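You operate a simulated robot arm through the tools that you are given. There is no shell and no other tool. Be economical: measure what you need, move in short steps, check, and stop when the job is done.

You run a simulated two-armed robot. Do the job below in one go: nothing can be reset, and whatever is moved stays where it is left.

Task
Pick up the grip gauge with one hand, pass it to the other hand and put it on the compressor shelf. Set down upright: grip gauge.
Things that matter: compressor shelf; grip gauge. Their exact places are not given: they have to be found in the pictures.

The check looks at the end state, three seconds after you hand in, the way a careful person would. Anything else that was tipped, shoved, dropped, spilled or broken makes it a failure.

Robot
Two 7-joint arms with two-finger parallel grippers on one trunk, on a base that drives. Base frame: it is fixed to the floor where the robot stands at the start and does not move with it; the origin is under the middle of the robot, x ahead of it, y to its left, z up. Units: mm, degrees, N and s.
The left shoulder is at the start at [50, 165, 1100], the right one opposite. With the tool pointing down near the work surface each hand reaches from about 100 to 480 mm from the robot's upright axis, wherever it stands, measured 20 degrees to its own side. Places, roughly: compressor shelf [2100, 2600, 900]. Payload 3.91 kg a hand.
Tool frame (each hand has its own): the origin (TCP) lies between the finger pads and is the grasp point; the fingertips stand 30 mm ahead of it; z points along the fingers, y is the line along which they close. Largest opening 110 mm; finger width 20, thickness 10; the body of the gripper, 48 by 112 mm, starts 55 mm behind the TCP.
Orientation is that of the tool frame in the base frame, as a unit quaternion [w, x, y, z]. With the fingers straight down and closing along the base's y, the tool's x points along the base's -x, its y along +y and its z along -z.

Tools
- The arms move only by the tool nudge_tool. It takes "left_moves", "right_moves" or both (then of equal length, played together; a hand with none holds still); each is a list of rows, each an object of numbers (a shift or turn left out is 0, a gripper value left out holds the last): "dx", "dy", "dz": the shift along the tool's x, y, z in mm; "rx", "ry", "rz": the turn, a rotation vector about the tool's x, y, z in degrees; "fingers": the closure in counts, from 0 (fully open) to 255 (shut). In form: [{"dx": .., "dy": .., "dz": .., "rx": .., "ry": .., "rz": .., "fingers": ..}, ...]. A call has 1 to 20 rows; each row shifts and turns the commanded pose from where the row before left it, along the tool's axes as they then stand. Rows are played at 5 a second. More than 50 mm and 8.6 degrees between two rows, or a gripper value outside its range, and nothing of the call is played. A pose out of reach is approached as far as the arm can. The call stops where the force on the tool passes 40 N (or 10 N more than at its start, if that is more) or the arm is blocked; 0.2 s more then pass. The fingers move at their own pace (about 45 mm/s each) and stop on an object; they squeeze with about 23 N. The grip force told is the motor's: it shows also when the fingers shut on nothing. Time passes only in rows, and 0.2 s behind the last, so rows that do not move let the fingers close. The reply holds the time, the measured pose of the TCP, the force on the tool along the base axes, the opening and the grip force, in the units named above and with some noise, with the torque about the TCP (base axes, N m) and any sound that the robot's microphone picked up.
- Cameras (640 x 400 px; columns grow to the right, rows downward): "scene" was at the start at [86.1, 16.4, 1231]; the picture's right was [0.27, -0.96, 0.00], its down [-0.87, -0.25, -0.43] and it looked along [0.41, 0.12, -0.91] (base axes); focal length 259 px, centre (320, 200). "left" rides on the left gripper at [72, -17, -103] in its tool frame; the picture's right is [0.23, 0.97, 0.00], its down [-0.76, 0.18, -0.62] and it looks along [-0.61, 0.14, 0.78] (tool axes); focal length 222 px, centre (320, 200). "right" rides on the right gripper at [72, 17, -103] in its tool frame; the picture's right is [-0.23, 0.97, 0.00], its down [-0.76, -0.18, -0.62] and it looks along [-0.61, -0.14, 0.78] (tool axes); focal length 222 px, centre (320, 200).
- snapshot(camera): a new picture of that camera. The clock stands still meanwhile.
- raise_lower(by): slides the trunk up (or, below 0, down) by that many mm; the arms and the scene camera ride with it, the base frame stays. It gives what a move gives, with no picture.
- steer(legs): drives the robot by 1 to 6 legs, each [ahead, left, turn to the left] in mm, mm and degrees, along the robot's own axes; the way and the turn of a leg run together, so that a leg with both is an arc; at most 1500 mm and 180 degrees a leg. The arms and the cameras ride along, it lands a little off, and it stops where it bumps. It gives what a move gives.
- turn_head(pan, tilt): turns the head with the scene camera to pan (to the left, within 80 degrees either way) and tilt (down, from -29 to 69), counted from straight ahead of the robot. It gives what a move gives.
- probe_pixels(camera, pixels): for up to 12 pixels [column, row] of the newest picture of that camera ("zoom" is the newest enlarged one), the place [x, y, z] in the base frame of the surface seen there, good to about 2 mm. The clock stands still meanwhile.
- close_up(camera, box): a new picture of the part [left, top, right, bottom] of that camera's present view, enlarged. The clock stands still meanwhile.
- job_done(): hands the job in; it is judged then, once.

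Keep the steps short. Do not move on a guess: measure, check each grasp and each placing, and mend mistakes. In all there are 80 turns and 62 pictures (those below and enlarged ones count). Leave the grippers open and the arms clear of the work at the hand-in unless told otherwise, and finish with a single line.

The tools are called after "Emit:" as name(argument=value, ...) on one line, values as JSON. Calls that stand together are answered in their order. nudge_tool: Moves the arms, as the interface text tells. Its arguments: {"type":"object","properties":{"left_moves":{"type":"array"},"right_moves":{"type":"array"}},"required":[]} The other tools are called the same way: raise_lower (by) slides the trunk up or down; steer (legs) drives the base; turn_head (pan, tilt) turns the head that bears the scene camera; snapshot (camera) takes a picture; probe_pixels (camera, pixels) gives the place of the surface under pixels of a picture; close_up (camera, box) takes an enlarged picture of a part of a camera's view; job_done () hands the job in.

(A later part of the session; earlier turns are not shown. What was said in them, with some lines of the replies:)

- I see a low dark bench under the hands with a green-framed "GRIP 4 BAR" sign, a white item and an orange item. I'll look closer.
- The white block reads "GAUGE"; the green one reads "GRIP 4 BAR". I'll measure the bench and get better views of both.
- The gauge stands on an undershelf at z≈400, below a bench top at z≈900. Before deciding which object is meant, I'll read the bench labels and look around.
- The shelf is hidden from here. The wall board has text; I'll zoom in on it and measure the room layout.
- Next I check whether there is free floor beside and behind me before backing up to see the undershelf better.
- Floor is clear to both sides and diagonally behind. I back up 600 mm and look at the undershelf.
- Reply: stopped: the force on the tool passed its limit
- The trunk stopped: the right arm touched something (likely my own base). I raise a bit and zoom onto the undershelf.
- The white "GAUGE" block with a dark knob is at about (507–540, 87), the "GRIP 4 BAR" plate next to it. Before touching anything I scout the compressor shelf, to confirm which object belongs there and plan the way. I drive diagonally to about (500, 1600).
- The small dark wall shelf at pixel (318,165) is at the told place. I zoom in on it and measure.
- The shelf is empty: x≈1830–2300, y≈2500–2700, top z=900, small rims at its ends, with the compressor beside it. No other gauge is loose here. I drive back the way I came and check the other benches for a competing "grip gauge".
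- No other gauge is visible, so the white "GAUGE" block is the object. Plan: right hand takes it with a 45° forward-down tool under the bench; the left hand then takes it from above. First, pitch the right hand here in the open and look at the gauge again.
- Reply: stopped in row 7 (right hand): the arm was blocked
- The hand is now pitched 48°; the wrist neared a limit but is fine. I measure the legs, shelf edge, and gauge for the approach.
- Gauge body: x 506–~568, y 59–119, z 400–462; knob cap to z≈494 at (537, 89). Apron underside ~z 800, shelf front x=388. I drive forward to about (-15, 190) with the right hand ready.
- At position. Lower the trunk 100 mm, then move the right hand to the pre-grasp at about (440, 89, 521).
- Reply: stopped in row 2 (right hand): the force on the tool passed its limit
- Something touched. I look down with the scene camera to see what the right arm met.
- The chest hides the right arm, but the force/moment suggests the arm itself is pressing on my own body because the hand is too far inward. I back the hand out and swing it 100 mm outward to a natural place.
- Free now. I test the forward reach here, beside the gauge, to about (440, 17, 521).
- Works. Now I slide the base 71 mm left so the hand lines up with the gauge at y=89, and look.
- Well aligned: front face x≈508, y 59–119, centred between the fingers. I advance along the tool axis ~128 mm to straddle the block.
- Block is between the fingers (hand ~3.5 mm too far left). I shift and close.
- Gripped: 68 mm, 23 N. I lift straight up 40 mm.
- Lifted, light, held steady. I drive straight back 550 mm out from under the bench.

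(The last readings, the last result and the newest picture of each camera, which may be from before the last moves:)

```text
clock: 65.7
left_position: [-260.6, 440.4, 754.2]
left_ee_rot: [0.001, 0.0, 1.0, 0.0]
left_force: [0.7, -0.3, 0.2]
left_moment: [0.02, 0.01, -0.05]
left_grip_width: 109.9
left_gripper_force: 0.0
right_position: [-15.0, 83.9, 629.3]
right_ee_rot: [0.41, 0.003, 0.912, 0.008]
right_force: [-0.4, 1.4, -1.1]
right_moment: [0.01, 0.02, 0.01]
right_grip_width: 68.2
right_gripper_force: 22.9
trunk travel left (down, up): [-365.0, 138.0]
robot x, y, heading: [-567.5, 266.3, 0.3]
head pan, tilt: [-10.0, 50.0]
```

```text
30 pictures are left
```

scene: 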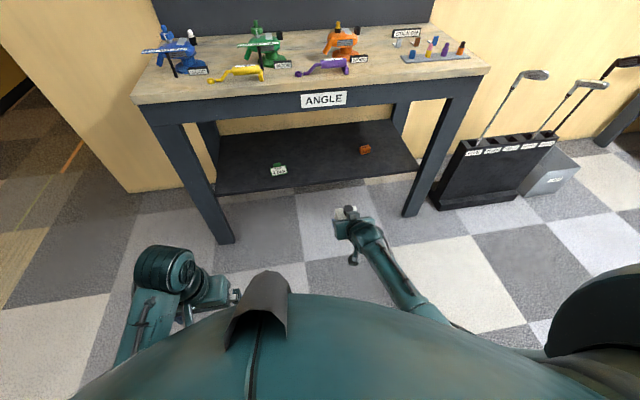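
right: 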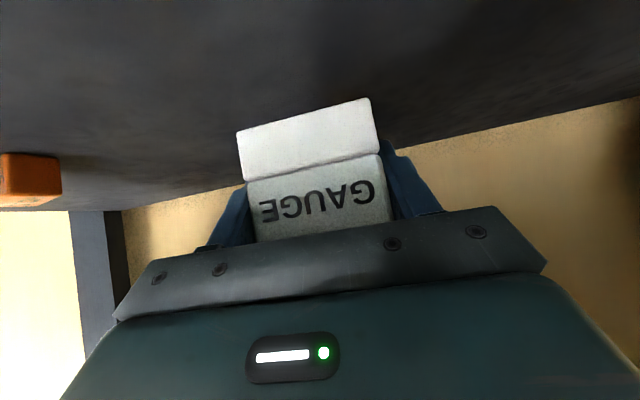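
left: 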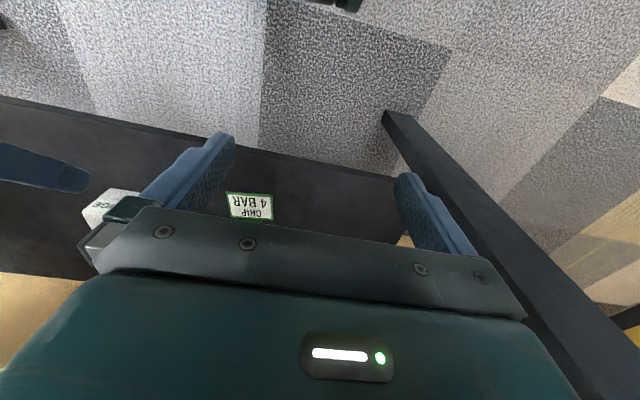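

The gauge is in the right hand, free of the bench. I bring it inward to the middle in front of me for the handover.

Emit:
nudge_tool(right_moves=[{"dx": 13.3, "dy": 22, "dz": -15}, {"dx": 13.3, "dy": 22, "dz": -15}, {"dx": 13.3, "dy": 22, "dz": -15}, {"dx": 13.3, "dy": 22, "dz": -15}, {"dx": 13.3, "dy": 22, "dz": -15}, {}])

Emit:
snapshot(camera="left")

```text
clock: 66.7
left_position: [-260.7, 439.8, 754.3]
left_ee_rot: [0.0, 0.001, 1.0, 0.0]
left_force: [-0.2, -0.2, 0.8]
left_moment: [-0.03, -0.02, -0.03]
left_grip_width: 109.9
left_gripper_force: 0.1
right_position: [-75.0, 66.9, 621.5]
right_ee_rot: [0.418, -0.031, 0.905, -0.074]
right_force: [-0.1, -0.3, -0.9]
right_moment: [-0.01, 0.0, -0.01]
right_grip_width: 68.2
right_gripper_force: 22.8
trunk travel left (down, up): [-365.0, 138.0]
robot x, y, heading: [-571.8, 263.9, 0.1]
head pan, tilt: [-10.0, 50.0]
stopped in row 4 (right hand): the arm was blocked; the commanded pose is now the measured one
```

```text
29 pictures are left
```

left: 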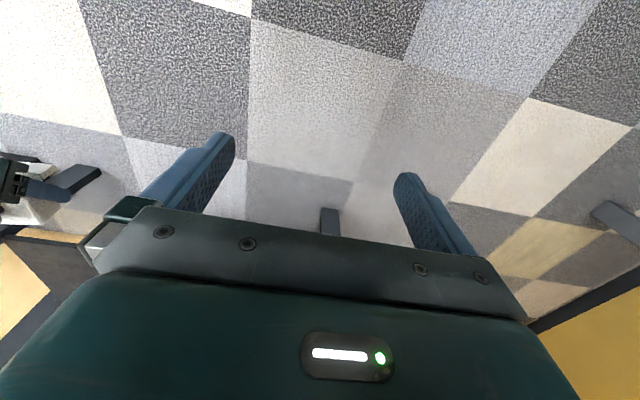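

The wrist hit a joint limit because I moved inward without turning. I restore level and swing the hand inward along an arc (yaw ~15° left).

Emit:
nudge_tool(right_moves=[{"dx": -5.6, "dy": 26.6, "dz": 3.1, "rx": -3.5, "rz": -0.62}, {"dx": -5.6, "dy": 26.6, "dz": 3.1, "rx": -3.5, "rz": -0.62}, {"dx": -5.6, "dy": 26.6, "dz": 3.1, "rx": -3.5, "rz": -0.62}, {"dx": -5.6, "dy": 26.6, "dz": 3.1, "rx": -3.5, "rz": -0.62}, {"dx": -5.6, "dy": 26.6, "dz": 3.1, "rx": -3.5, "rz": -0.62}, {}])

```text
clock: 68.3
left_position: [-260.9, 440.1, 754.0]
left_ee_rot: [-0.001, 0.0, 1.0, 0.0]
left_force: [0.3, -0.3, 0.6]
left_moment: [-0.03, 0.0, 0.05]
left_grip_width: 110.0
left_gripper_force: 0.0
right_position: [-61.0, 167.3, 607.4]
right_ee_rot: [0.399, -0.129, 0.907, 0.025]
right_force: [0.0, 0.9, -1.5]
right_moment: [0.01, 0.02, -0.01]
right_grip_width: 68.0
right_gripper_force: 23.2
trunk travel left (down, up): [-365.0, 138.0]
robot x, y, heading: [-565.3, 263.4, -0.2]
head pan, tilt: [-10.0, 50.0]
stopped in row 6 (right hand): the arm was blocked; the commanded pose is now the measured one
```

Good enough: the hand is at about (−61, 167, 607), yaw ~14°, gauge tilted only ~3°. Let me see the gauge from the head camera.

Emit:
turn_head(pan=-10, tilt=50)

Emit:
close_up(camera="scene", box=[200, 170, 440, 320])

```text
clock: 68.9
left_position: [-262.1, 440.4, 754.0]
left_ee_rot: [0.001, 0.0, 1.0, 0.0]
left_force: [0.7, -0.8, -0.1]
left_moment: [0.04, -0.01, 0.01]
left_grip_width: 109.8
left_gripper_force: 0.1
right_position: [-60.8, 167.0, 608.1]
right_ee_rot: [0.4, -0.13, 0.907, 0.027]
right_force: [0.4, 0.2, -0.9]
right_moment: [-0.01, -0.02, 0.01]
right_grip_width: 67.9
right_gripper_force: 23.3
trunk travel left (down, up): [-365.0, 138.0]
robot x, y, heading: [-561.4, 266.2, 0.2]
head pan, tilt: [-10.0, 50.0]
```

```text
2.67 times, centred on (320, 245) of scene
```

zoom: 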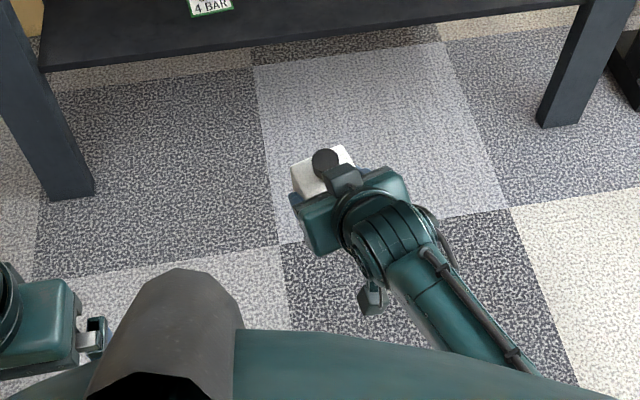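

I measure the knob, block corners and the dark part of the gripper near the knob.

Emit:
close_up(camera="scene", box=[295, 215, 375, 265])

Emit:
probe_pixels(camera="zoom", pixels=[[215, 105], [185, 90], [240, 90], [215, 75], [140, 130], [180, 180], [290, 100], [265, 160], [290, 180], [320, 150], [100, 200], [250, 150]])

```text
8.00 times, centred on (335, 240) of scene
```

zoom: 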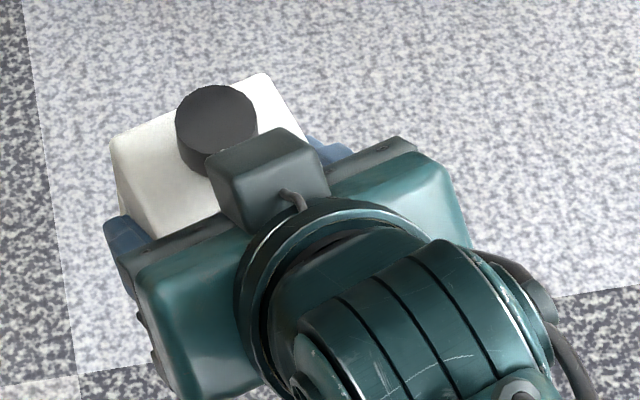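

```text
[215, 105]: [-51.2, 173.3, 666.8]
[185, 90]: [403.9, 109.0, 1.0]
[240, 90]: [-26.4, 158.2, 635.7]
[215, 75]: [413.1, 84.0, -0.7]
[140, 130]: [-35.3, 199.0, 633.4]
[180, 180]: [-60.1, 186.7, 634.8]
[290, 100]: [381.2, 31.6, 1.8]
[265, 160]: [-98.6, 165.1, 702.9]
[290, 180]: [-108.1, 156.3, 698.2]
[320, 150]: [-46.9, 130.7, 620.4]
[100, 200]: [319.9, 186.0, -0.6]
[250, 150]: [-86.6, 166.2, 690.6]
```

Knob: centre (−51, 173), z 635–667, about 27 mm wide. The left hand will take it from above, yawed ~22° clockwise so its camera and fingers clear the right gripper. First a waypoint ahead-left of the gauge, fingers pre-set to ~50 mm.

Emit:
nudge_tool(left_moves=[{"dx": -42, "dy": -10, "dz": -2, "fingers": 139}, {"dx": -42, "dy": -10, "dz": -2}, {"dx": -42, "dy": -10, "dz": -2}, {"dx": -42, "dy": -10, "dz": -2}, {"dx": -42, "dy": -10, "dz": -2}, {"dx": -42, "dy": -10, "rz": 7.3}, {"rz": 7.3}, {"rz": 7.4}, {}])

```text
clock: 70.9
left_position: [-8.8, 378.6, 765.6]
left_ee_rot: [0.0, 0.192, 0.981, 0.0]
left_force: [0.3, -0.2, 0.2]
left_moment: [0.02, -0.03, -0.03]
left_grip_width: 50.1
left_gripper_force: 0.1
right_position: [-60.9, 167.5, 609.6]
right_ee_rot: [0.4, -0.13, 0.907, 0.027]
right_force: [-0.7, 0.4, -1.5]
right_moment: [-0.03, -0.01, 0.03]
right_grip_width: 68.2
right_gripper_force: 23.2
trunk travel left (down, up): [-365.0, 138.0]
robot x, y, heading: [-566.4, 263.8, -0.2]
head pan, tilt: [-10.0, 50.0]
```

Waypoint reached. Now over the knob, still 70 mm above the block.

Emit:
nudge_tool(left_moves=[{"dx": -6.4, "dy": -34.3, "dz": -1}, {"dx": -6.4, "dy": -34.3, "dz": -1}, {"dx": -6.4, "dy": -34.3, "dz": -1}, {"dx": -6.4, "dy": -34.3, "dz": -1}, {"dx": -6.4, "dy": -34.3, "dz": -1}, {"dx": -6.4, "dy": -34.3}, {}])

Emit:
snapshot(camera="left")

Emit:
snapshot(camera="scene")

```text
clock: 72.5
left_position: [-48.3, 175.1, 768.7]
left_ee_rot: [0.001, 0.188, 0.982, 0.002]
left_force: [0.4, 0.5, -0.4]
left_moment: [-0.01, 0.02, -0.02]
left_grip_width: 50.1
left_gripper_force: 0.1
right_position: [-61.8, 167.5, 607.5]
right_ee_rot: [0.399, -0.129, 0.907, 0.026]
right_force: [0.2, 0.0, -0.7]
right_moment: [-0.01, 0.0, -0.02]
right_grip_width: 67.8
right_gripper_force: 22.9
trunk travel left (down, up): [-365.0, 138.0]
robot x, y, heading: [-566.7, 263.2, -0.2]
head pan, tilt: [-10.0, 50.0]
```

```text
26 pictures are left
```

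left: 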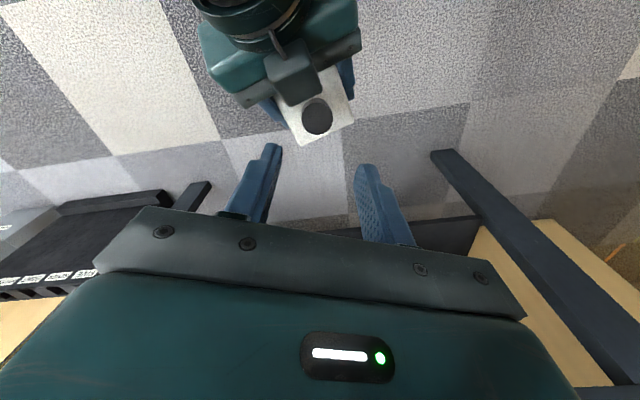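

```text
25 pictures are left
```

scene: 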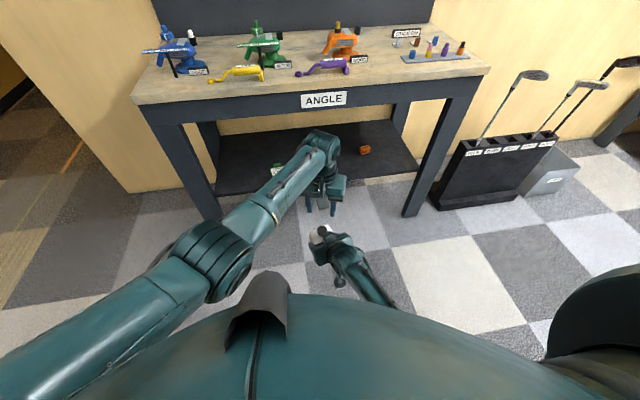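

I measure knob and box from the left camera.

Emit:
probe_pixels(camera="left", pixels=[[317, 116], [306, 112], [328, 120], [317, 104], [315, 130], [340, 100], [295, 128], [295, 97], [310, 85], [275, 90], [285, 60]])

Emit:
close_up(camera="left", box=[230, 40, 390, 140])

```text
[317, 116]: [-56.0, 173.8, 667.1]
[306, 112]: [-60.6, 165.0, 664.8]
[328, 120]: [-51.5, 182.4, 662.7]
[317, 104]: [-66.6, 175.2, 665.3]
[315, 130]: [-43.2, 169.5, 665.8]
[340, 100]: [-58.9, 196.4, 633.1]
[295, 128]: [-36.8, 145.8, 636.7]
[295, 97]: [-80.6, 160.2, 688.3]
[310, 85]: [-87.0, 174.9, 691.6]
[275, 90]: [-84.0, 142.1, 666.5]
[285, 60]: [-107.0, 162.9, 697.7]
```

```text
4.00 times, centred on (310, 90) of left
```

zoom: 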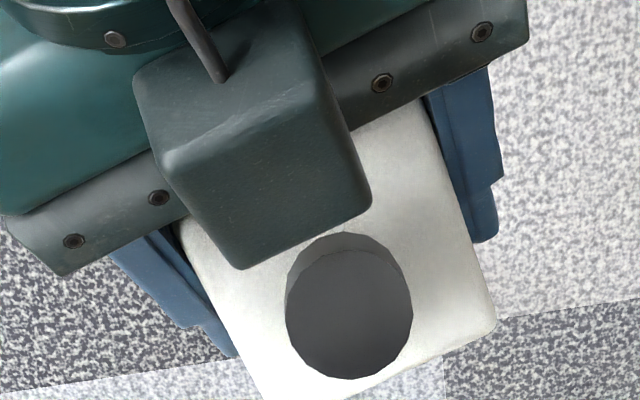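

I measure the box's front corners precisely.

Emit:
probe_pixels(camera="zoom", pixels=[[242, 255], [300, 228], [362, 198], [230, 225], [345, 170], [300, 250], [400, 310], [290, 310], [350, 370], [350, 310]])

```text
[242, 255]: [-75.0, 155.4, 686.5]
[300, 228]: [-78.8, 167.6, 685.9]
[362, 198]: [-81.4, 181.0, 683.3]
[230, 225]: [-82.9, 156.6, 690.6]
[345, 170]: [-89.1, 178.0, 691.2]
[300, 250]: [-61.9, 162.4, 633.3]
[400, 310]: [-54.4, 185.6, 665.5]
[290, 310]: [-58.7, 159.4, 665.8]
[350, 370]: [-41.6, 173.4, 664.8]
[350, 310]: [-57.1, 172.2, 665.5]
```

I check the right wrist's height where the left camera will come down.

Emit:
probe_pixels(camera="left", pixels=[[275, 40], [260, 30], [250, 10], [290, 20], [230, 5], [310, 20], [270, 5], [220, 40]])

```text
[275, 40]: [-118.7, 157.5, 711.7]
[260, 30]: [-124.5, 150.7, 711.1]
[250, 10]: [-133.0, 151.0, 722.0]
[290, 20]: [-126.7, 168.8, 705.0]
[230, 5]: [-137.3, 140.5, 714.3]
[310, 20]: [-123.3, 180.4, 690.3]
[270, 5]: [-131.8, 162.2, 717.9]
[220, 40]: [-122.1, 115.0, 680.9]
```

Clearances are about 30 mm or more. I reduce the yaw by 10°, centre over the knob, and descend 60 mm first.

Emit:
nudge_tool(left_moves=[{"rz": -5}, {"rz": -5}, {"dx": 1.5, "dy": -3.8}, {"dz": 20}, {"dz": 20}, {"dz": 20}, {}])

Emit:
close_up(camera="left", box=[180, 40, 460, 240])

```text
clock: 74.1
left_position: [-55.2, 170.4, 720.7]
left_ee_rot: [-0.001, 0.107, 0.994, -0.001]
left_force: [0.3, 0.4, 0.9]
left_moment: [0.02, -0.01, -0.02]
left_grip_width: 50.1
left_gripper_force: 0.1
left hand out of reach, approached as far as the arm can: row 6
right_position: [-61.4, 167.9, 608.8]
right_ee_rot: [0.4, -0.13, 0.907, 0.026]
right_force: [0.3, -0.4, -1.5]
right_moment: [-0.02, 0.05, -0.02]
right_grip_width: 67.8
right_gripper_force: 22.8
trunk travel left (down, up): [-365.0, 138.0]
robot x, y, heading: [-568.0, 267.9, -0.1]
head pan, tilt: [-10.0, 50.0]
```

```text
2.00 times, centred on (320, 140) of left
```

zoom: 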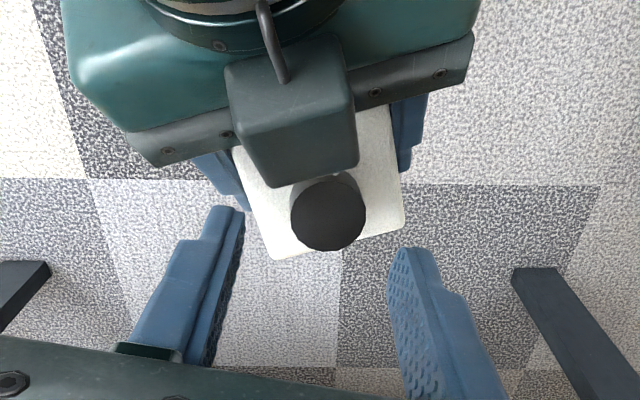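

The left arm is at its reach limit at z≈720. I lift the left hand slightly to z≈735 and will instead raise the right hand into it in steps.

Emit:
nudge_tool(left_moves=[{"dz": -15}, {"dz": -12}, {}])

Emit:
nudge_tool(right_moves=[{"dx": -7.3, "dy": -0.6, "dz": -6.8}, {"dx": -7.3, "dy": -0.6, "dz": -6.8}, {}])

```text
clock: 74.9
left_position: [-55.4, 172.2, 748.7]
left_ee_rot: [-0.001, 0.104, 0.995, 0.0]
left_force: [-1.1, -1.3, -0.4]
left_moment: [0.02, 0.0, 0.01]
left_grip_width: 50.0
left_gripper_force: 0.0
right_position: [-60.8, 167.4, 607.1]
right_ee_rot: [0.4, -0.129, 0.907, 0.026]
right_force: [0.5, -0.5, -1.2]
right_moment: [0.01, 0.02, 0.02]
right_grip_width: 68.0
right_gripper_force: 23.3
trunk travel left (down, up): [-365.0, 138.0]
robot x, y, heading: [-568.7, 263.1, 0.4]
head pan, tilt: [-10.0, 50.0]
```

```text
clock: 75.7
left_position: [-55.9, 171.8, 748.5]
left_ee_rot: [0.0, 0.105, 0.995, 0.0]
left_force: [0.1, -0.6, 0.2]
left_moment: [0.01, 0.02, 0.01]
left_grip_width: 49.9
left_gripper_force: 0.0
right_position: [-60.5, 168.3, 628.0]
right_ee_rot: [0.4, -0.129, 0.907, 0.026]
right_force: [-0.2, 1.1, -1.5]
right_moment: [0.02, -0.01, -0.01]
right_grip_width: 68.1
right_gripper_force: 23.0
trunk travel left (down, up): [-365.0, 138.0]
robot x, y, heading: [-567.1, 264.1, -0.1]
head pan, tilt: [-10.0, 50.0]
```

Right hand rises freely. 40 mm more and 5 mm back toward the alignment, then look.

Emit:
nudge_tool(right_moves=[{"dx": -6.4, "dy": -0.2, "dz": -7.8}, {"dx": -6.4, "dy": -0.2, "dz": -7.8}, {"dx": -6.4, "dy": -0.2, "dz": -7.8}, {"dx": -6.4, "dy": -0.2, "dz": -7.8}, {}])

Emit:
close_up(camera="left", box=[180, 40, 460, 240])

Emit:
probe_pixels(camera="zoom", pixels=[[330, 220], [310, 225], [350, 225], [330, 240]])

```text
clock: 76.9
left_position: [-55.9, 173.2, 748.8]
left_ee_rot: [0.0, 0.104, 0.995, 0.0]
left_force: [-0.1, -0.1, 0.2]
left_moment: [0.01, 0.02, -0.02]
left_grip_width: 50.1
left_gripper_force: 0.1
right_position: [-66.9, 167.9, 667.0]
right_ee_rot: [0.4, -0.131, 0.907, 0.027]
right_force: [-0.6, 0.7, -0.9]
right_moment: [0.0, -0.03, 0.01]
right_grip_width: 67.9
right_gripper_force: 22.9
trunk travel left (down, up): [-365.0, 138.0]
robot x, y, heading: [-568.2, 262.0, -0.2]
head pan, tilt: [-10.0, 50.0]
```

```text
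2.00 times, centred on (320, 140) of left
```

zoom: 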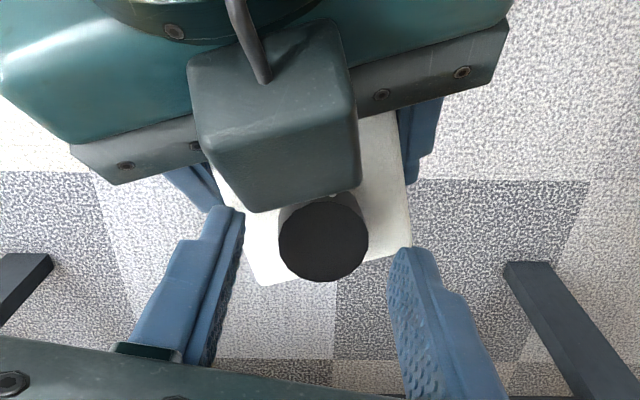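

```text
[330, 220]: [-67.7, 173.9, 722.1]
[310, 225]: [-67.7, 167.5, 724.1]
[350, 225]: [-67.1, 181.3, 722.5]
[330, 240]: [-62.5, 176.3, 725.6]
```

Centred. Raise the right hand 16 mm more so the knob sits 23 mm deep between the left fingers, then close the left fingers.

Emit:
nudge_tool(right_moves=[{"dx": -5.85, "dy": -0.45, "dz": -5.4}, {"dx": -5.85, "dy": -0.45, "dz": -5.4}, {}])

Emit:
nudge_tool(left_moves=[{"fingers": 180}, {}, {"fingers": 255}, {}, {}, {}, {}])

Emit:
close_up(camera="left", box=[180, 40, 460, 240])

```text
clock: 77.7
left_position: [-55.8, 171.8, 748.7]
left_ee_rot: [0.0, 0.105, 0.994, 0.0]
left_force: [0.3, -0.3, 0.3]
left_moment: [0.0, 0.02, 0.03]
left_grip_width: 49.9
left_gripper_force: 0.1
right_position: [-68.4, 166.7, 681.3]
right_ee_rot: [0.399, -0.129, 0.907, 0.026]
right_force: [0.4, 0.7, -1.3]
right_moment: [0.05, 0.02, 0.0]
right_grip_width: 67.6
right_gripper_force: 23.3
trunk travel left (down, up): [-365.0, 138.0]
robot x, y, heading: [-566.8, 262.8, -0.1]
head pan, tilt: [-10.0, 50.0]
```

```text
clock: 79.3
left_position: [-55.5, 172.8, 749.0]
left_ee_rot: [0.001, 0.105, 0.994, 0.0]
left_force: [4.2, -0.2, 1.4]
left_moment: [-0.34, 0.16, -0.03]
left_grip_width: 29.7
left_gripper_force: 23.2
right_position: [-67.9, 168.4, 682.9]
right_ee_rot: [0.399, -0.129, 0.907, 0.026]
right_force: [-2.8, 0.8, -2.4]
right_moment: [0.32, -0.31, 0.04]
right_grip_width: 67.7
right_gripper_force: 23.6
trunk travel left (down, up): [-365.0, 138.0]
robot x, y, heading: [-567.0, 263.6, 0.1]
head pan, tilt: [-10.0, 50.0]
```

```text
2.00 times, centred on (320, 140) of left
```

zoom: 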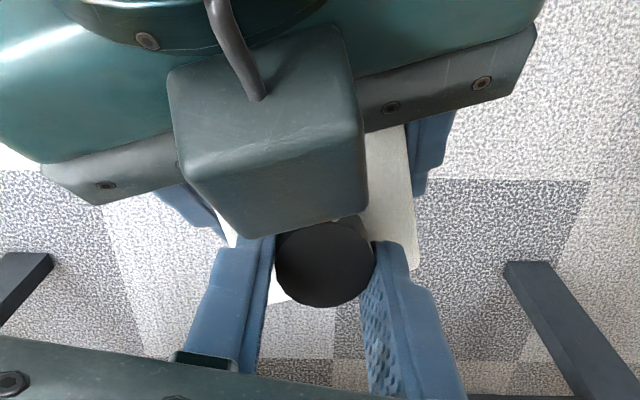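

The knob is held (30 mm, 23 N) but sits toward the rear edge of the pads, hence a 4 N side force. I reopen a little, shift 3.5 mm toward the knob centre, and close again.

Emit:
nudge_tool(left_moves=[{"fingers": 165}, {}, {"dx": 3.5}, {}, {"fingers": 255}, {}, {}, {}, {}])

```text
clock: 81.3
left_position: [-59.7, 172.3, 748.6]
left_ee_rot: [0.0, 0.104, 0.995, 0.001]
left_force: [1.1, -0.9, 0.1]
left_moment: [-0.4, 0.08, 0.03]
left_grip_width: 29.5
left_gripper_force: 22.6
right_position: [-66.7, 168.2, 683.5]
right_ee_rot: [0.4, -0.129, 0.907, 0.027]
right_force: [-0.7, 0.6, -1.5]
right_moment: [0.33, -0.11, 0.01]
right_grip_width: 67.7
right_gripper_force: 22.3
trunk travel left (down, up): [-365.0, 138.0]
robot x, y, heading: [-566.3, 266.7, -0.0]
head pan, tilt: [-10.0, 50.0]
```

Balanced now (≈1 N). I open the right hand and check that the left alone holds the gauge.

Emit:
nudge_tool(right_moves=[{"fingers": 0}, {}, {}, {}, {}, {}])

Emit:
nudge_tool(right_moves=[{"dx": 13.6, "dy": 1, "dz": -14.6}, {"dx": 13.6, "dy": 1, "dz": -14.6}, {"dx": 13.6, "dy": 1, "dz": -14.6}, {"dx": 13.6, "dy": 1, "dz": -14.6}, {}])

Emit:
snapshot(camera="scene")

```text
clock: 82.7
left_position: [-60.4, 172.9, 749.3]
left_ee_rot: [0.0, 0.105, 0.995, 0.0]
left_force: [0.7, 0.3, 0.0]
left_moment: [-0.01, -0.03, -0.03]
left_grip_width: 29.0
left_gripper_force: 22.8
right_position: [-66.0, 167.4, 684.2]
right_ee_rot: [0.4, -0.129, 0.907, 0.027]
right_force: [0.7, 0.7, -0.2]
right_moment: [0.02, 0.02, -0.02]
right_grip_width: 110.1
right_gripper_force: 0.1
trunk travel left (down, up): [-365.0, 138.0]
robot x, y, heading: [-564.9, 267.7, 0.0]
head pan, tilt: [-10.0, 50.0]
```

```text
clock: 83.9
left_position: [-60.7, 172.5, 748.2]
left_ee_rot: [-0.001, 0.105, 0.994, 0.0]
left_force: [-1.1, -0.1, 0.0]
left_moment: [0.0, -0.01, 0.0]
left_grip_width: 29.0
left_gripper_force: 23.2
right_position: [-146.0, 151.5, 685.0]
right_ee_rot: [0.399, -0.129, 0.907, 0.028]
right_force: [-0.8, -0.4, -0.1]
right_moment: [-0.05, -0.01, 0.04]
right_grip_width: 110.2
right_gripper_force: 0.1
trunk travel left (down, up): [-365.0, 138.0]
robot x, y, heading: [-566.3, 263.3, 0.1]
head pan, tilt: [-10.0, 50.0]
```

```text
20 pictures are left
```

scene: 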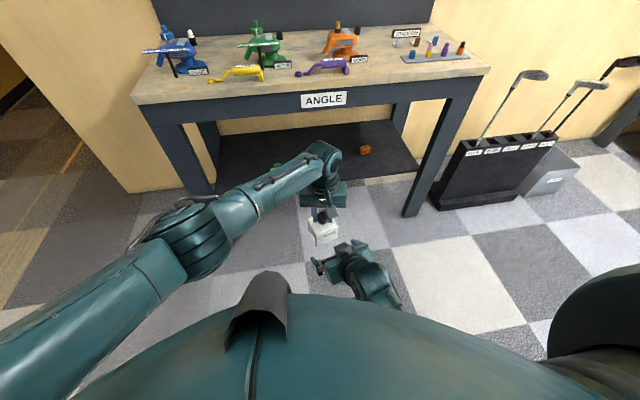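

The left hand alone holds the gauge upright. I move the left hand back to its own side and put the right hand down and out of the way.

Emit:
nudge_tool(left_moves=[{"dx": 10, "dy": 32, "dz": -8}, {"dx": 15, "dy": 32, "dz": -8}, {"dx": 20, "dy": 32, "dz": -8}, {"dx": 24, "dy": 32, "dz": -8}, {"dx": 24, "dy": 32, "dz": -8}, {"dx": 24, "dy": 30, "dz": -8}, {"rz": -4}, {"rz": -4}, {"rz": -4}, {}, {}, {}], right_moves=[{}, {"ry": 8}, {"ry": 8}, {"ry": 8}, {"ry": 8}, {"ry": 8}, {"ry": 7}, {"dx": 24, "dy": -12, "dz": 10}, {"dx": 24, "dy": -12, "dz": 10}, {"dx": 24, "dy": -12, "dz": 10}, {"dx": 23, "dy": -12, "dz": 10}, {}])

Emit:
turn_head(pan=20, tilt=50)

Emit:
snapshot(camera="scene")

```text
clock: 86.5
left_position: [-134.3, 381.6, 799.0]
left_ee_rot: [-0.001, 0.0, 1.0, 0.001]
left_force: [0.3, -0.8, -1.3]
left_moment: [-0.01, 0.0, 0.01]
left_grip_width: 29.5
left_gripper_force: 22.5
right_position: [-224.8, 80.9, 648.0]
right_ee_rot: [0.004, -0.13, 0.991, -0.026]
right_force: [0.5, 0.0, -0.1]
right_moment: [0.0, 0.01, -0.01]
right_grip_width: 110.0
right_gripper_force: 0.1
trunk travel left (down, up): [-365.0, 138.0]
robot x, y, heading: [-564.9, 266.8, -0.1]
head pan, tilt: [-10.0, 50.0]
```

```text
clock: 87.4
left_position: [-135.6, 381.1, 798.0]
left_ee_rot: [0.0, -0.001, 1.0, 0.0]
left_force: [0.1, -0.2, -1.7]
left_moment: [-0.01, -0.02, 0.04]
left_grip_width: 28.8
left_gripper_force: 23.4
right_position: [-224.6, 80.5, 648.8]
right_ee_rot: [0.006, -0.129, 0.991, -0.027]
right_force: [-0.5, 0.3, 0.1]
right_moment: [0.0, 0.04, 0.01]
right_grip_width: 110.0
right_gripper_force: 0.0
trunk travel left (down, up): [-365.0, 138.0]
robot x, y, heading: [-567.6, 266.3, -0.1]
head pan, tilt: [20.0, 50.0]
```

```text
19 pictures are left
```

scene: 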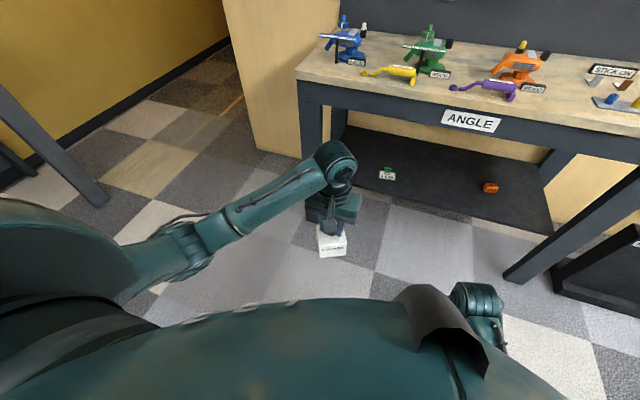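

Gauge is hanging upright from the left hand. I drive the same way as scouted to about (435, 1666), keeping the heading.

Emit:
steer(legs=[[500, 700, 0], [500, 700, 0], [500, 230, 0]])

Emit:
raise_lower(by=135)

Emit:
turn_head(pan=25, tilt=25)

Emit:
snapshot(camera="scene")

```text
clock: 99.0
left_position: [1383.1, 1996.2, 798.6]
left_ee_rot: [-0.001, 0.016, 1.0, 0.001]
left_force: [-0.8, 0.0, -1.5]
left_moment: [0.01, -0.01, -0.01]
left_grip_width: 28.9
left_gripper_force: 23.1
right_position: [1281.9, 1698.4, 647.5]
right_ee_rot: [0.005, -0.113, 0.993, -0.027]
right_force: [-0.8, 0.7, 0.0]
right_moment: [0.0, -0.03, -0.02]
right_grip_width: 110.1
right_gripper_force: 0.1
trunk travel left (down, up): [-365.0, 138.0]
robot x, y, heading: [947.4, 1892.1, -1.8]
head pan, tilt: [20.0, 50.0]
```

```text
clock: 100.6
left_position: [1382.6, 1995.7, 934.0]
left_ee_rot: [-0.001, 0.016, 1.0, 0.0]
left_force: [0.9, -0.4, -1.2]
left_moment: [-0.02, 0.0, 0.01]
left_grip_width: 28.9
left_gripper_force: 23.7
right_position: [1281.9, 1698.1, 783.2]
right_ee_rot: [0.004, -0.113, 0.993, -0.027]
right_force: [-0.1, 0.6, -0.6]
right_moment: [0.0, 0.0, 0.01]
right_grip_width: 110.0
right_gripper_force: 0.1
trunk travel left (down, up): [-500.0, 3.0]
robot x, y, heading: [948.3, 1891.7, -1.8]
head pan, tilt: [20.0, 50.0]
```

```text
clock: 101.5
left_position: [1383.8, 1995.9, 933.5]
left_ee_rot: [0.0, 0.017, 1.0, 0.0]
left_force: [-0.4, 0.3, -1.1]
left_moment: [-0.02, 0.0, 0.04]
left_grip_width: 29.1
left_gripper_force: 22.9
right_position: [1282.7, 1698.0, 783.4]
right_ee_rot: [0.004, -0.113, 0.993, -0.026]
right_force: [-0.2, 0.6, -0.8]
right_moment: [0.0, 0.02, 0.0]
right_grip_width: 110.1
right_gripper_force: 0.0
trunk travel left (down, up): [-500.0, 3.0]
robot x, y, heading: [946.2, 1895.0, -1.5]
head pan, tilt: [25.0, 25.0]
```

```text
18 pictures are left
```

scene: 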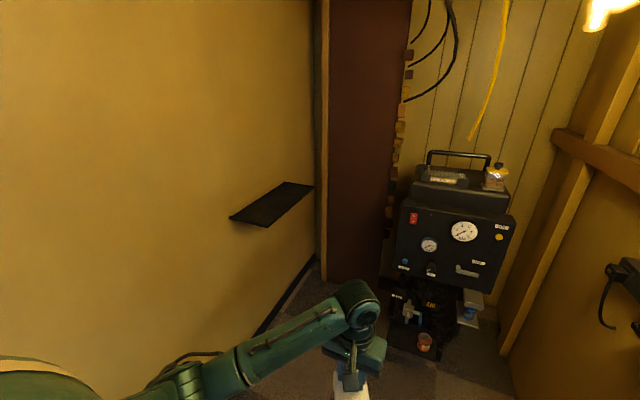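

Now I measure the shelf and the compressor's near edges from here.

Emit:
probe_pixels(camera="scene", pixels=[[233, 218], [268, 222], [308, 187], [284, 184], [270, 205], [405, 220], [400, 265], [410, 350], [395, 340], [440, 350], [425, 180], [500, 290]])

Emit:
close_up(camera="scene", box=[220, 170, 330, 235])

```text
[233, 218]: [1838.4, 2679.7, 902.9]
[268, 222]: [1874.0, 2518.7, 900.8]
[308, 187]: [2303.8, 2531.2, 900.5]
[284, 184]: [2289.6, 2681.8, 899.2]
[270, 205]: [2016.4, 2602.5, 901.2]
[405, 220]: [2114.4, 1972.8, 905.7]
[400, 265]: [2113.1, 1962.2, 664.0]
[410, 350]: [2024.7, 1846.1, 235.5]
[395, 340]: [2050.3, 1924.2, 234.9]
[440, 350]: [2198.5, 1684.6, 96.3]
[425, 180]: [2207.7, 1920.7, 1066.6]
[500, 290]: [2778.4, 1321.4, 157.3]
```

```text
5.82 times, centred on (275, 202) of scene
```

zoom: 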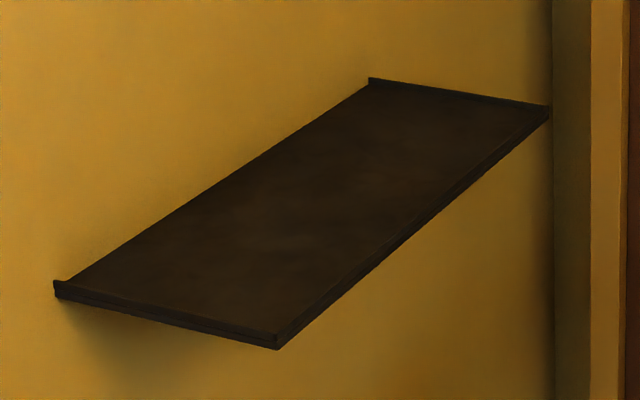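

Target spot: (1905, 2590) near the left part of the shelf. First I raise the left hand to z≈1060 so the gauge's foot clears the shelf (its foot hangs ~100 mm below the TCP).

Emit:
nudge_tool(left_moves=[{"dz": -25}, {"dz": -25}, {"dz": -25}, {"dz": -25}, {"dz": -25}, {}])

Emit:
steer(legs=[[520, 210, 0], [0, 0, 51]])

Emit:
turn_head(pan=5, tilt=30)

Emit:
snapshot(camera="scene")

```text
clock: 102.9
left_position: [1383.1, 1994.8, 1057.5]
left_ee_rot: [0.0, 0.017, 1.0, -0.001]
left_force: [-0.2, 0.1, -0.6]
left_moment: [0.0, -0.02, 0.0]
left_grip_width: 28.9
left_gripper_force: 23.5
right_position: [1282.7, 1697.1, 782.9]
right_ee_rot: [0.005, -0.113, 0.993, -0.027]
right_force: [0.0, -0.4, 0.0]
right_moment: [0.0, 0.04, -0.01]
right_grip_width: 110.2
right_gripper_force: 0.0
trunk travel left (down, up): [-500.0, 3.0]
robot x, y, heading: [948.9, 1893.5, -1.8]
head pan, tilt: [25.0, 25.0]
```

```text
clock: 108.5
left_position: [1665.3, 2496.9, 1057.3]
left_ee_rot: [0.0, -0.431, 0.903, 0.0]
left_force: [0.2, -0.1, -0.9]
left_moment: [0.01, 0.01, 0.04]
left_grip_width: 29.2
left_gripper_force: 22.7
right_position: [1841.1, 2239.5, 782.5]
right_ee_rot: [0.015, -0.544, 0.839, -0.022]
right_force: [0.5, 0.2, 0.0]
right_moment: [0.0, -0.01, -0.03]
right_grip_width: 109.9
right_gripper_force: 0.0
trunk travel left (down, up): [-500.0, 3.0]
robot x, y, heading: [1482.9, 2088.0, 50.9]
head pan, tilt: [25.0, 25.0]
```

```text
clock: 109.3
left_position: [1664.1, 2498.2, 1058.1]
left_ee_rot: [-0.001, -0.431, 0.903, 0.0]
left_force: [-0.1, -0.5, -0.9]
left_moment: [-0.02, 0.01, 0.02]
left_grip_width: 29.1
left_gripper_force: 23.2
right_position: [1841.2, 2239.9, 783.3]
right_ee_rot: [0.016, -0.543, 0.839, -0.022]
right_force: [-0.1, -0.2, 0.1]
right_moment: [0.02, -0.03, 0.04]
right_grip_width: 109.8
right_gripper_force: 0.0
trunk travel left (down, up): [-500.0, 3.0]
robot x, y, heading: [1485.6, 2090.7, 51.1]
head pan, tilt: [5.0, 30.0]
```

```text
16 pictures are left
```

scene: 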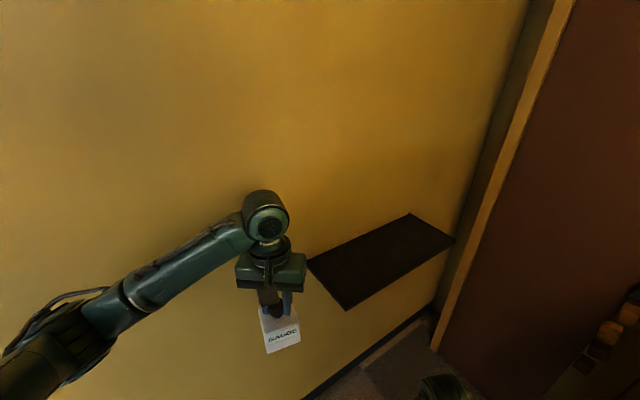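

Clear. I drive a bit nearer (about +120 x, +60 y) and re-measure.

Emit:
steer(legs=[[122, -56, 0]])

Emit:
close_up(camera="scene", box=[220, 180, 460, 360])

```text
clock: 110.6
left_position: [1783.8, 2557.9, 1057.0]
left_ee_rot: [-0.001, -0.431, 0.902, -0.001]
left_force: [0.7, 0.2, -1.3]
left_moment: [-0.02, 0.04, 0.02]
left_grip_width: 29.2
left_gripper_force: 22.6
right_position: [1960.7, 2299.2, 783.0]
right_ee_rot: [0.015, -0.544, 0.838, -0.022]
right_force: [1.1, -0.4, 0.1]
right_moment: [-0.02, 0.01, 0.0]
right_grip_width: 109.9
right_gripper_force: 0.1
trunk travel left (down, up): [-500.0, 3.0]
robot x, y, heading: [1601.0, 2147.2, 51.0]
head pan, tilt: [5.0, 30.0]
```

```text
2.22 times, centred on (340, 270) of scene
```

zoom: 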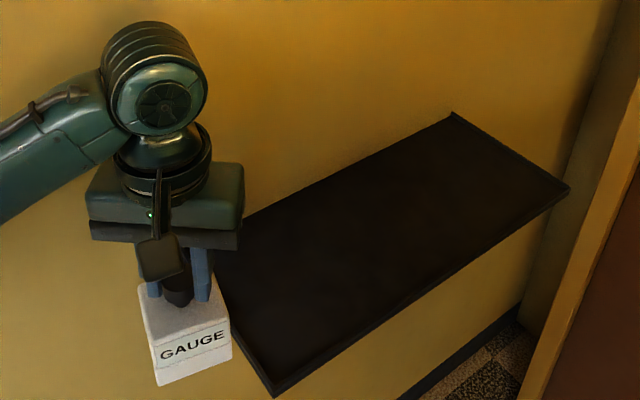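

I measure the gauge's tilt and its foot relative to the hand.

Emit:
probe_pixels(camera="zoom", pixels=[[155, 335], [225, 318], [163, 380], [228, 357], [190, 350], [195, 365], [190, 335], [150, 310], [205, 308], [160, 350], [225, 340]])

```text
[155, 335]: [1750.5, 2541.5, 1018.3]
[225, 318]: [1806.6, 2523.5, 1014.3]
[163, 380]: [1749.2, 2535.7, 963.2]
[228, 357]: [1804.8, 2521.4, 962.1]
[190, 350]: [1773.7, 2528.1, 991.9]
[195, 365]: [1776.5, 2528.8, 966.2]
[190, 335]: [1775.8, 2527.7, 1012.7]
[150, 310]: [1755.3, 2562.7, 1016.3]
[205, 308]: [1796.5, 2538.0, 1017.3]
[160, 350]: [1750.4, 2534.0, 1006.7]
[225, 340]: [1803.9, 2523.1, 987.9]
```

Emit:
close_up(camera="scene", box=[262, 285, 322, 325])

Emit:
probe_pixels(camera="zoom", pixels=[[140, 60], [180, 50], [240, 60], [200, 100], [150, 110], [260, 95], [180, 150], [260, 130], [300, 110], [190, 240], [300, 200], [310, 150]])

```text
10.00 times, centred on (292, 305) of scene
```

zoom: 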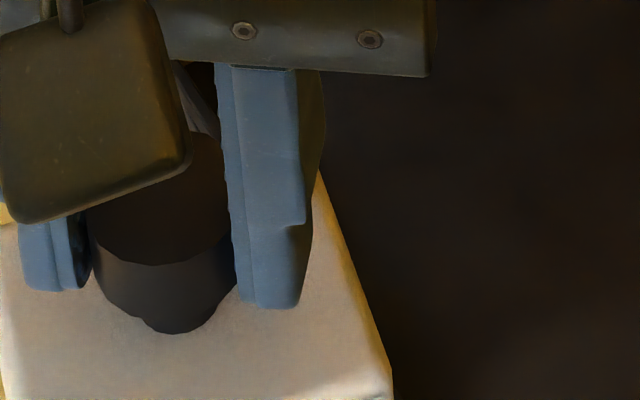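

```text
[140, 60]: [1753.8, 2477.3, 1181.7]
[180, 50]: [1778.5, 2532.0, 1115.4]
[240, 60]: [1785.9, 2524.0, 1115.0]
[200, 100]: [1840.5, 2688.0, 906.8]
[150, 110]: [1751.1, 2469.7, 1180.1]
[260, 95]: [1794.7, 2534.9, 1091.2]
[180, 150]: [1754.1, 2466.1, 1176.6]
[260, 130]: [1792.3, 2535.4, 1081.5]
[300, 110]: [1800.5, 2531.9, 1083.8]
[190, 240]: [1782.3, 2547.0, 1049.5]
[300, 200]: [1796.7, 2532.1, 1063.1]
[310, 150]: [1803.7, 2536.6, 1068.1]
```

Emit:
probe_pixels(camera="zoom", pixels=[[25, 380], [100, 375], [200, 375], [350, 375], [340, 310], [325, 240], [30, 320], [120, 340], [270, 340], [165, 290], [165, 225]])

```text
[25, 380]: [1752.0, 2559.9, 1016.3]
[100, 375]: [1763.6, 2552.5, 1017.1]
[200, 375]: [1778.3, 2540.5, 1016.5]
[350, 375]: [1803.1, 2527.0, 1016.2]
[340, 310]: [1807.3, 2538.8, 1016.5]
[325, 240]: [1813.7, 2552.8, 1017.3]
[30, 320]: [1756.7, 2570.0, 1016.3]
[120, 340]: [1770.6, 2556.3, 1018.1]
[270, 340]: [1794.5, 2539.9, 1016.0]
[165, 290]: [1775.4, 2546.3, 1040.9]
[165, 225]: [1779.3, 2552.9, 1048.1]
```

The gauge top is level (all ≈1016.5), so its foot is ~102 mm below the TCP. I move over the target (1905, 2590), still 55 mm above the shelf.

Emit:
nudge_tool(left_moves=[{"dx": -20.2, "dy": -14.8}, {"dx": -20.2, "dy": -14.8}, {"dx": -20.2, "dy": -14.8}, {"dx": -20.2, "dy": -14.8}, {"dx": -20.2, "dy": -14.8}, {}])

Emit:
close_up(camera="scene", box=[220, 160, 460, 340])

```text
clock: 112.0
left_position: [1903.9, 2590.9, 1057.8]
left_ee_rot: [0.0, -0.431, 0.902, 0.0]
left_force: [-0.2, 0.4, -1.8]
left_moment: [-0.01, -0.01, 0.0]
left_grip_width: 29.1
left_gripper_force: 23.2
right_position: [1959.9, 2298.9, 783.7]
right_ee_rot: [0.016, -0.545, 0.838, -0.022]
right_force: [0.5, -0.2, 0.4]
right_moment: [0.02, 0.0, 0.03]
right_grip_width: 109.9
right_gripper_force: 0.1
trunk travel left (down, up): [-500.0, 3.0]
robot x, y, heading: [1605.3, 2149.7, 51.3]
head pan, tilt: [5.0, 30.0]
```

```text
2.22 times, centred on (340, 250) of scene
```

zoom: 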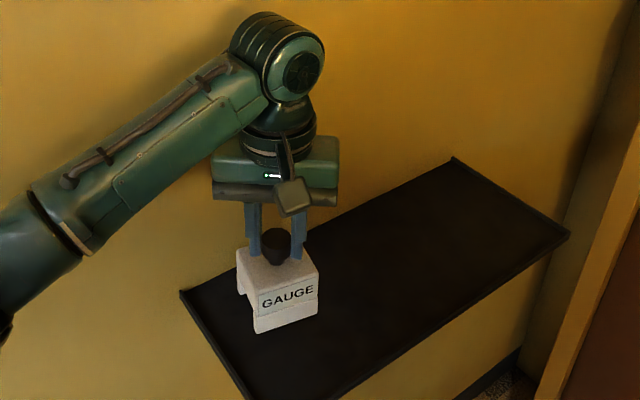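

Well over the shelf, ~30 mm inside the left rim. Lower 45 mm, then creep in small steps until it touches.

Emit:
nudge_tool(left_moves=[{"dz": 15}, {"dz": 15}, {"dz": 15}, {"dz": 4}, {"dz": 2}, {}])

```text
clock: 113.4
left_position: [1905.6, 2589.9, 1006.5]
left_ee_rot: [0.0, -0.432, 0.902, 0.001]
left_force: [-0.4, -1.3, -1.3]
left_moment: [-0.04, 0.0, 0.02]
left_grip_width: 29.3
left_gripper_force: 23.2
right_position: [1960.1, 2299.6, 783.6]
right_ee_rot: [0.016, -0.544, 0.839, -0.022]
right_force: [0.3, 0.7, 0.4]
right_moment: [-0.01, -0.01, 0.04]
right_grip_width: 110.0
right_gripper_force: 0.0
trunk travel left (down, up): [-500.0, 3.0]
robot x, y, heading: [1602.7, 2150.8, 51.3]
head pan, tilt: [5.0, 30.0]
```

Emit:
nudge_tool(left_moves=[{"dz": 1.5}, {"dz": 1.5}, {}])

Emit:
close_up(camera="scene", box=[280, 230, 370, 310])

```text
clock: 114.2
left_position: [1905.3, 2588.9, 1002.1]
left_ee_rot: [0.0, -0.431, 0.902, 0.001]
left_force: [-1.2, 0.0, 3.1]
left_moment: [-0.04, 0.18, -0.03]
left_grip_width: 29.0
left_gripper_force: 22.8
right_position: [1960.6, 2300.0, 782.3]
right_ee_rot: [0.016, -0.545, 0.838, -0.021]
right_force: [-0.2, 0.0, -0.3]
right_moment: [-0.05, 0.02, 0.03]
right_grip_width: 110.1
right_gripper_force: 0.0
trunk travel left (down, up): [-500.0, 3.0]
robot x, y, heading: [1603.9, 2151.6, 51.0]
head pan, tilt: [5.0, 30.0]
```

```text
5.00 times, centred on (325, 270) of scene
```

zoom: 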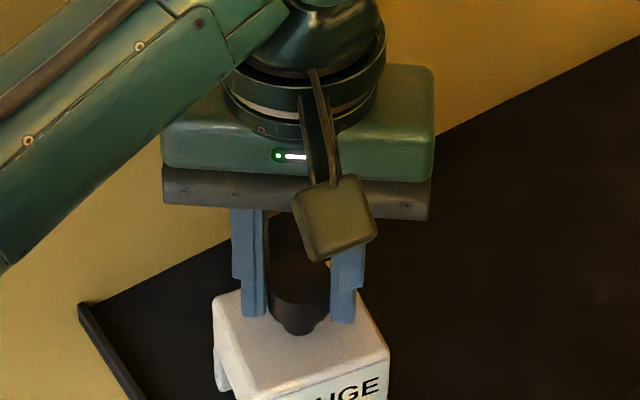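

It touches (force changed from −1.3 to +3.1 N). I open the fingers and lift straight up.

Emit:
nudge_tool(left_moves=[{"fingers": 130}, {}, {}, {"dz": -20}, {"dz": -25}, {"dz": -25}, {"dz": -30}, {}])

Emit:
close_up(camera="scene", box=[220, 160, 460, 340])

```text
clock: 116.0
left_position: [1903.7, 2590.9, 1104.0]
left_ee_rot: [0.0, -0.432, 0.902, 0.0]
left_force: [-0.7, 0.0, -0.2]
left_moment: [0.0, -0.03, 0.0]
left_grip_width: 53.7
left_gripper_force: 0.1
right_position: [1961.9, 2299.7, 782.2]
right_ee_rot: [0.017, -0.544, 0.839, -0.021]
right_force: [0.0, 0.0, 0.2]
right_moment: [-0.01, 0.01, -0.01]
right_grip_width: 110.2
right_gripper_force: 0.0
trunk travel left (down, up): [-500.0, 3.0]
robot x, y, heading: [1603.5, 2147.6, 51.1]
head pan, tilt: [5.0, 30.0]
```

```text
2.22 times, centred on (340, 250) of scene
```

zoom: 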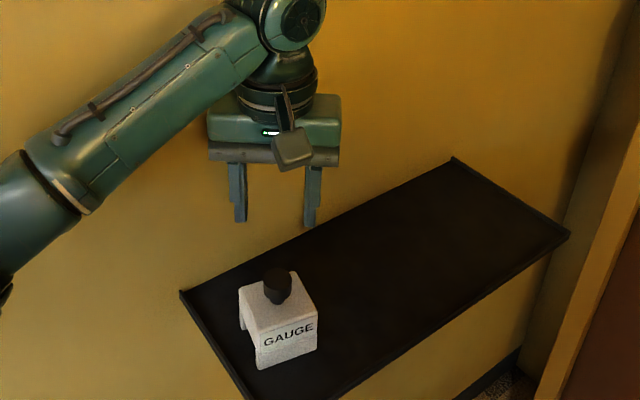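

It stands upright on the shelf. I check its level, open the left hand fully, and back away.

Emit:
probe_pixels(camera="zoom", pixels=[[250, 300], [300, 285], [260, 325], [305, 312], [262, 365], [312, 350], [275, 280]])

Emit:
nudge_tool(left_moves=[{"fingers": 0}, {}, {}, {}])

Emit:
steer(legs=[[-200, 0, 0]])

Emit:
snapshot(camera="scene")

```text
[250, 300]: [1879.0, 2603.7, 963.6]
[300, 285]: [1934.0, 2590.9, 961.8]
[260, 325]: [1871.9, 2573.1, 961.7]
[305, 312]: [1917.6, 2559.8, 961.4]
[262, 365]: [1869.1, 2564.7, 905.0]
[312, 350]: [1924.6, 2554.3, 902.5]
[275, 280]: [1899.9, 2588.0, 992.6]
```

```text
clock: 117.0
left_position: [1902.8, 2588.8, 1103.0]
left_ee_rot: [0.0, -0.431, 0.902, 0.001]
left_force: [-1.3, 0.0, 0.2]
left_moment: [-0.01, -0.01, 0.0]
left_grip_width: 109.9
left_gripper_force: 0.0
right_position: [1960.0, 2299.4, 781.7]
right_ee_rot: [0.017, -0.544, 0.838, -0.021]
right_force: [-0.4, 0.0, -0.7]
right_moment: [0.01, 0.0, 0.03]
right_grip_width: 109.9
right_gripper_force: 0.1
trunk travel left (down, up): [-500.0, 3.0]
robot x, y, heading: [1599.9, 2149.2, 51.1]
head pan, tilt: [5.0, 30.0]
```

```text
clock: 118.6
left_position: [1774.4, 2433.9, 1102.4]
left_ee_rot: [0.0, -0.434, 0.901, 0.001]
left_force: [-1.0, 0.8, -0.3]
left_moment: [-0.01, 0.01, 0.01]
left_grip_width: 110.0
left_gripper_force: 0.1
right_position: [1833.5, 2143.8, 783.5]
right_ee_rot: [0.017, -0.547, 0.837, -0.022]
right_force: [-0.6, -0.5, 0.4]
right_moment: [0.02, 0.02, -0.03]
right_grip_width: 109.8
right_gripper_force: 0.0
trunk travel left (down, up): [-500.0, 3.0]
robot x, y, heading: [1475.0, 1993.0, 51.6]
head pan, tilt: [5.0, 30.0]
```

```text
10 pictures are left
```

scene: 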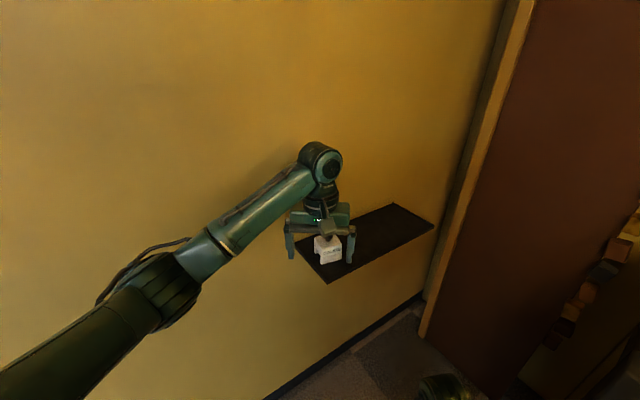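

The gauge is level (top z≈962 all over) and standing on the shelf; both grippers are open and clear, so I hand in.

Emit:
job_done()

```text
The job is handed in.
```

The grip gauge (the white block marked "GAUGE") was picked up with the right hand, passed to the left, and set upright on the compressor shelf at about (1905, 2590, 900); both grippers are open and clear.
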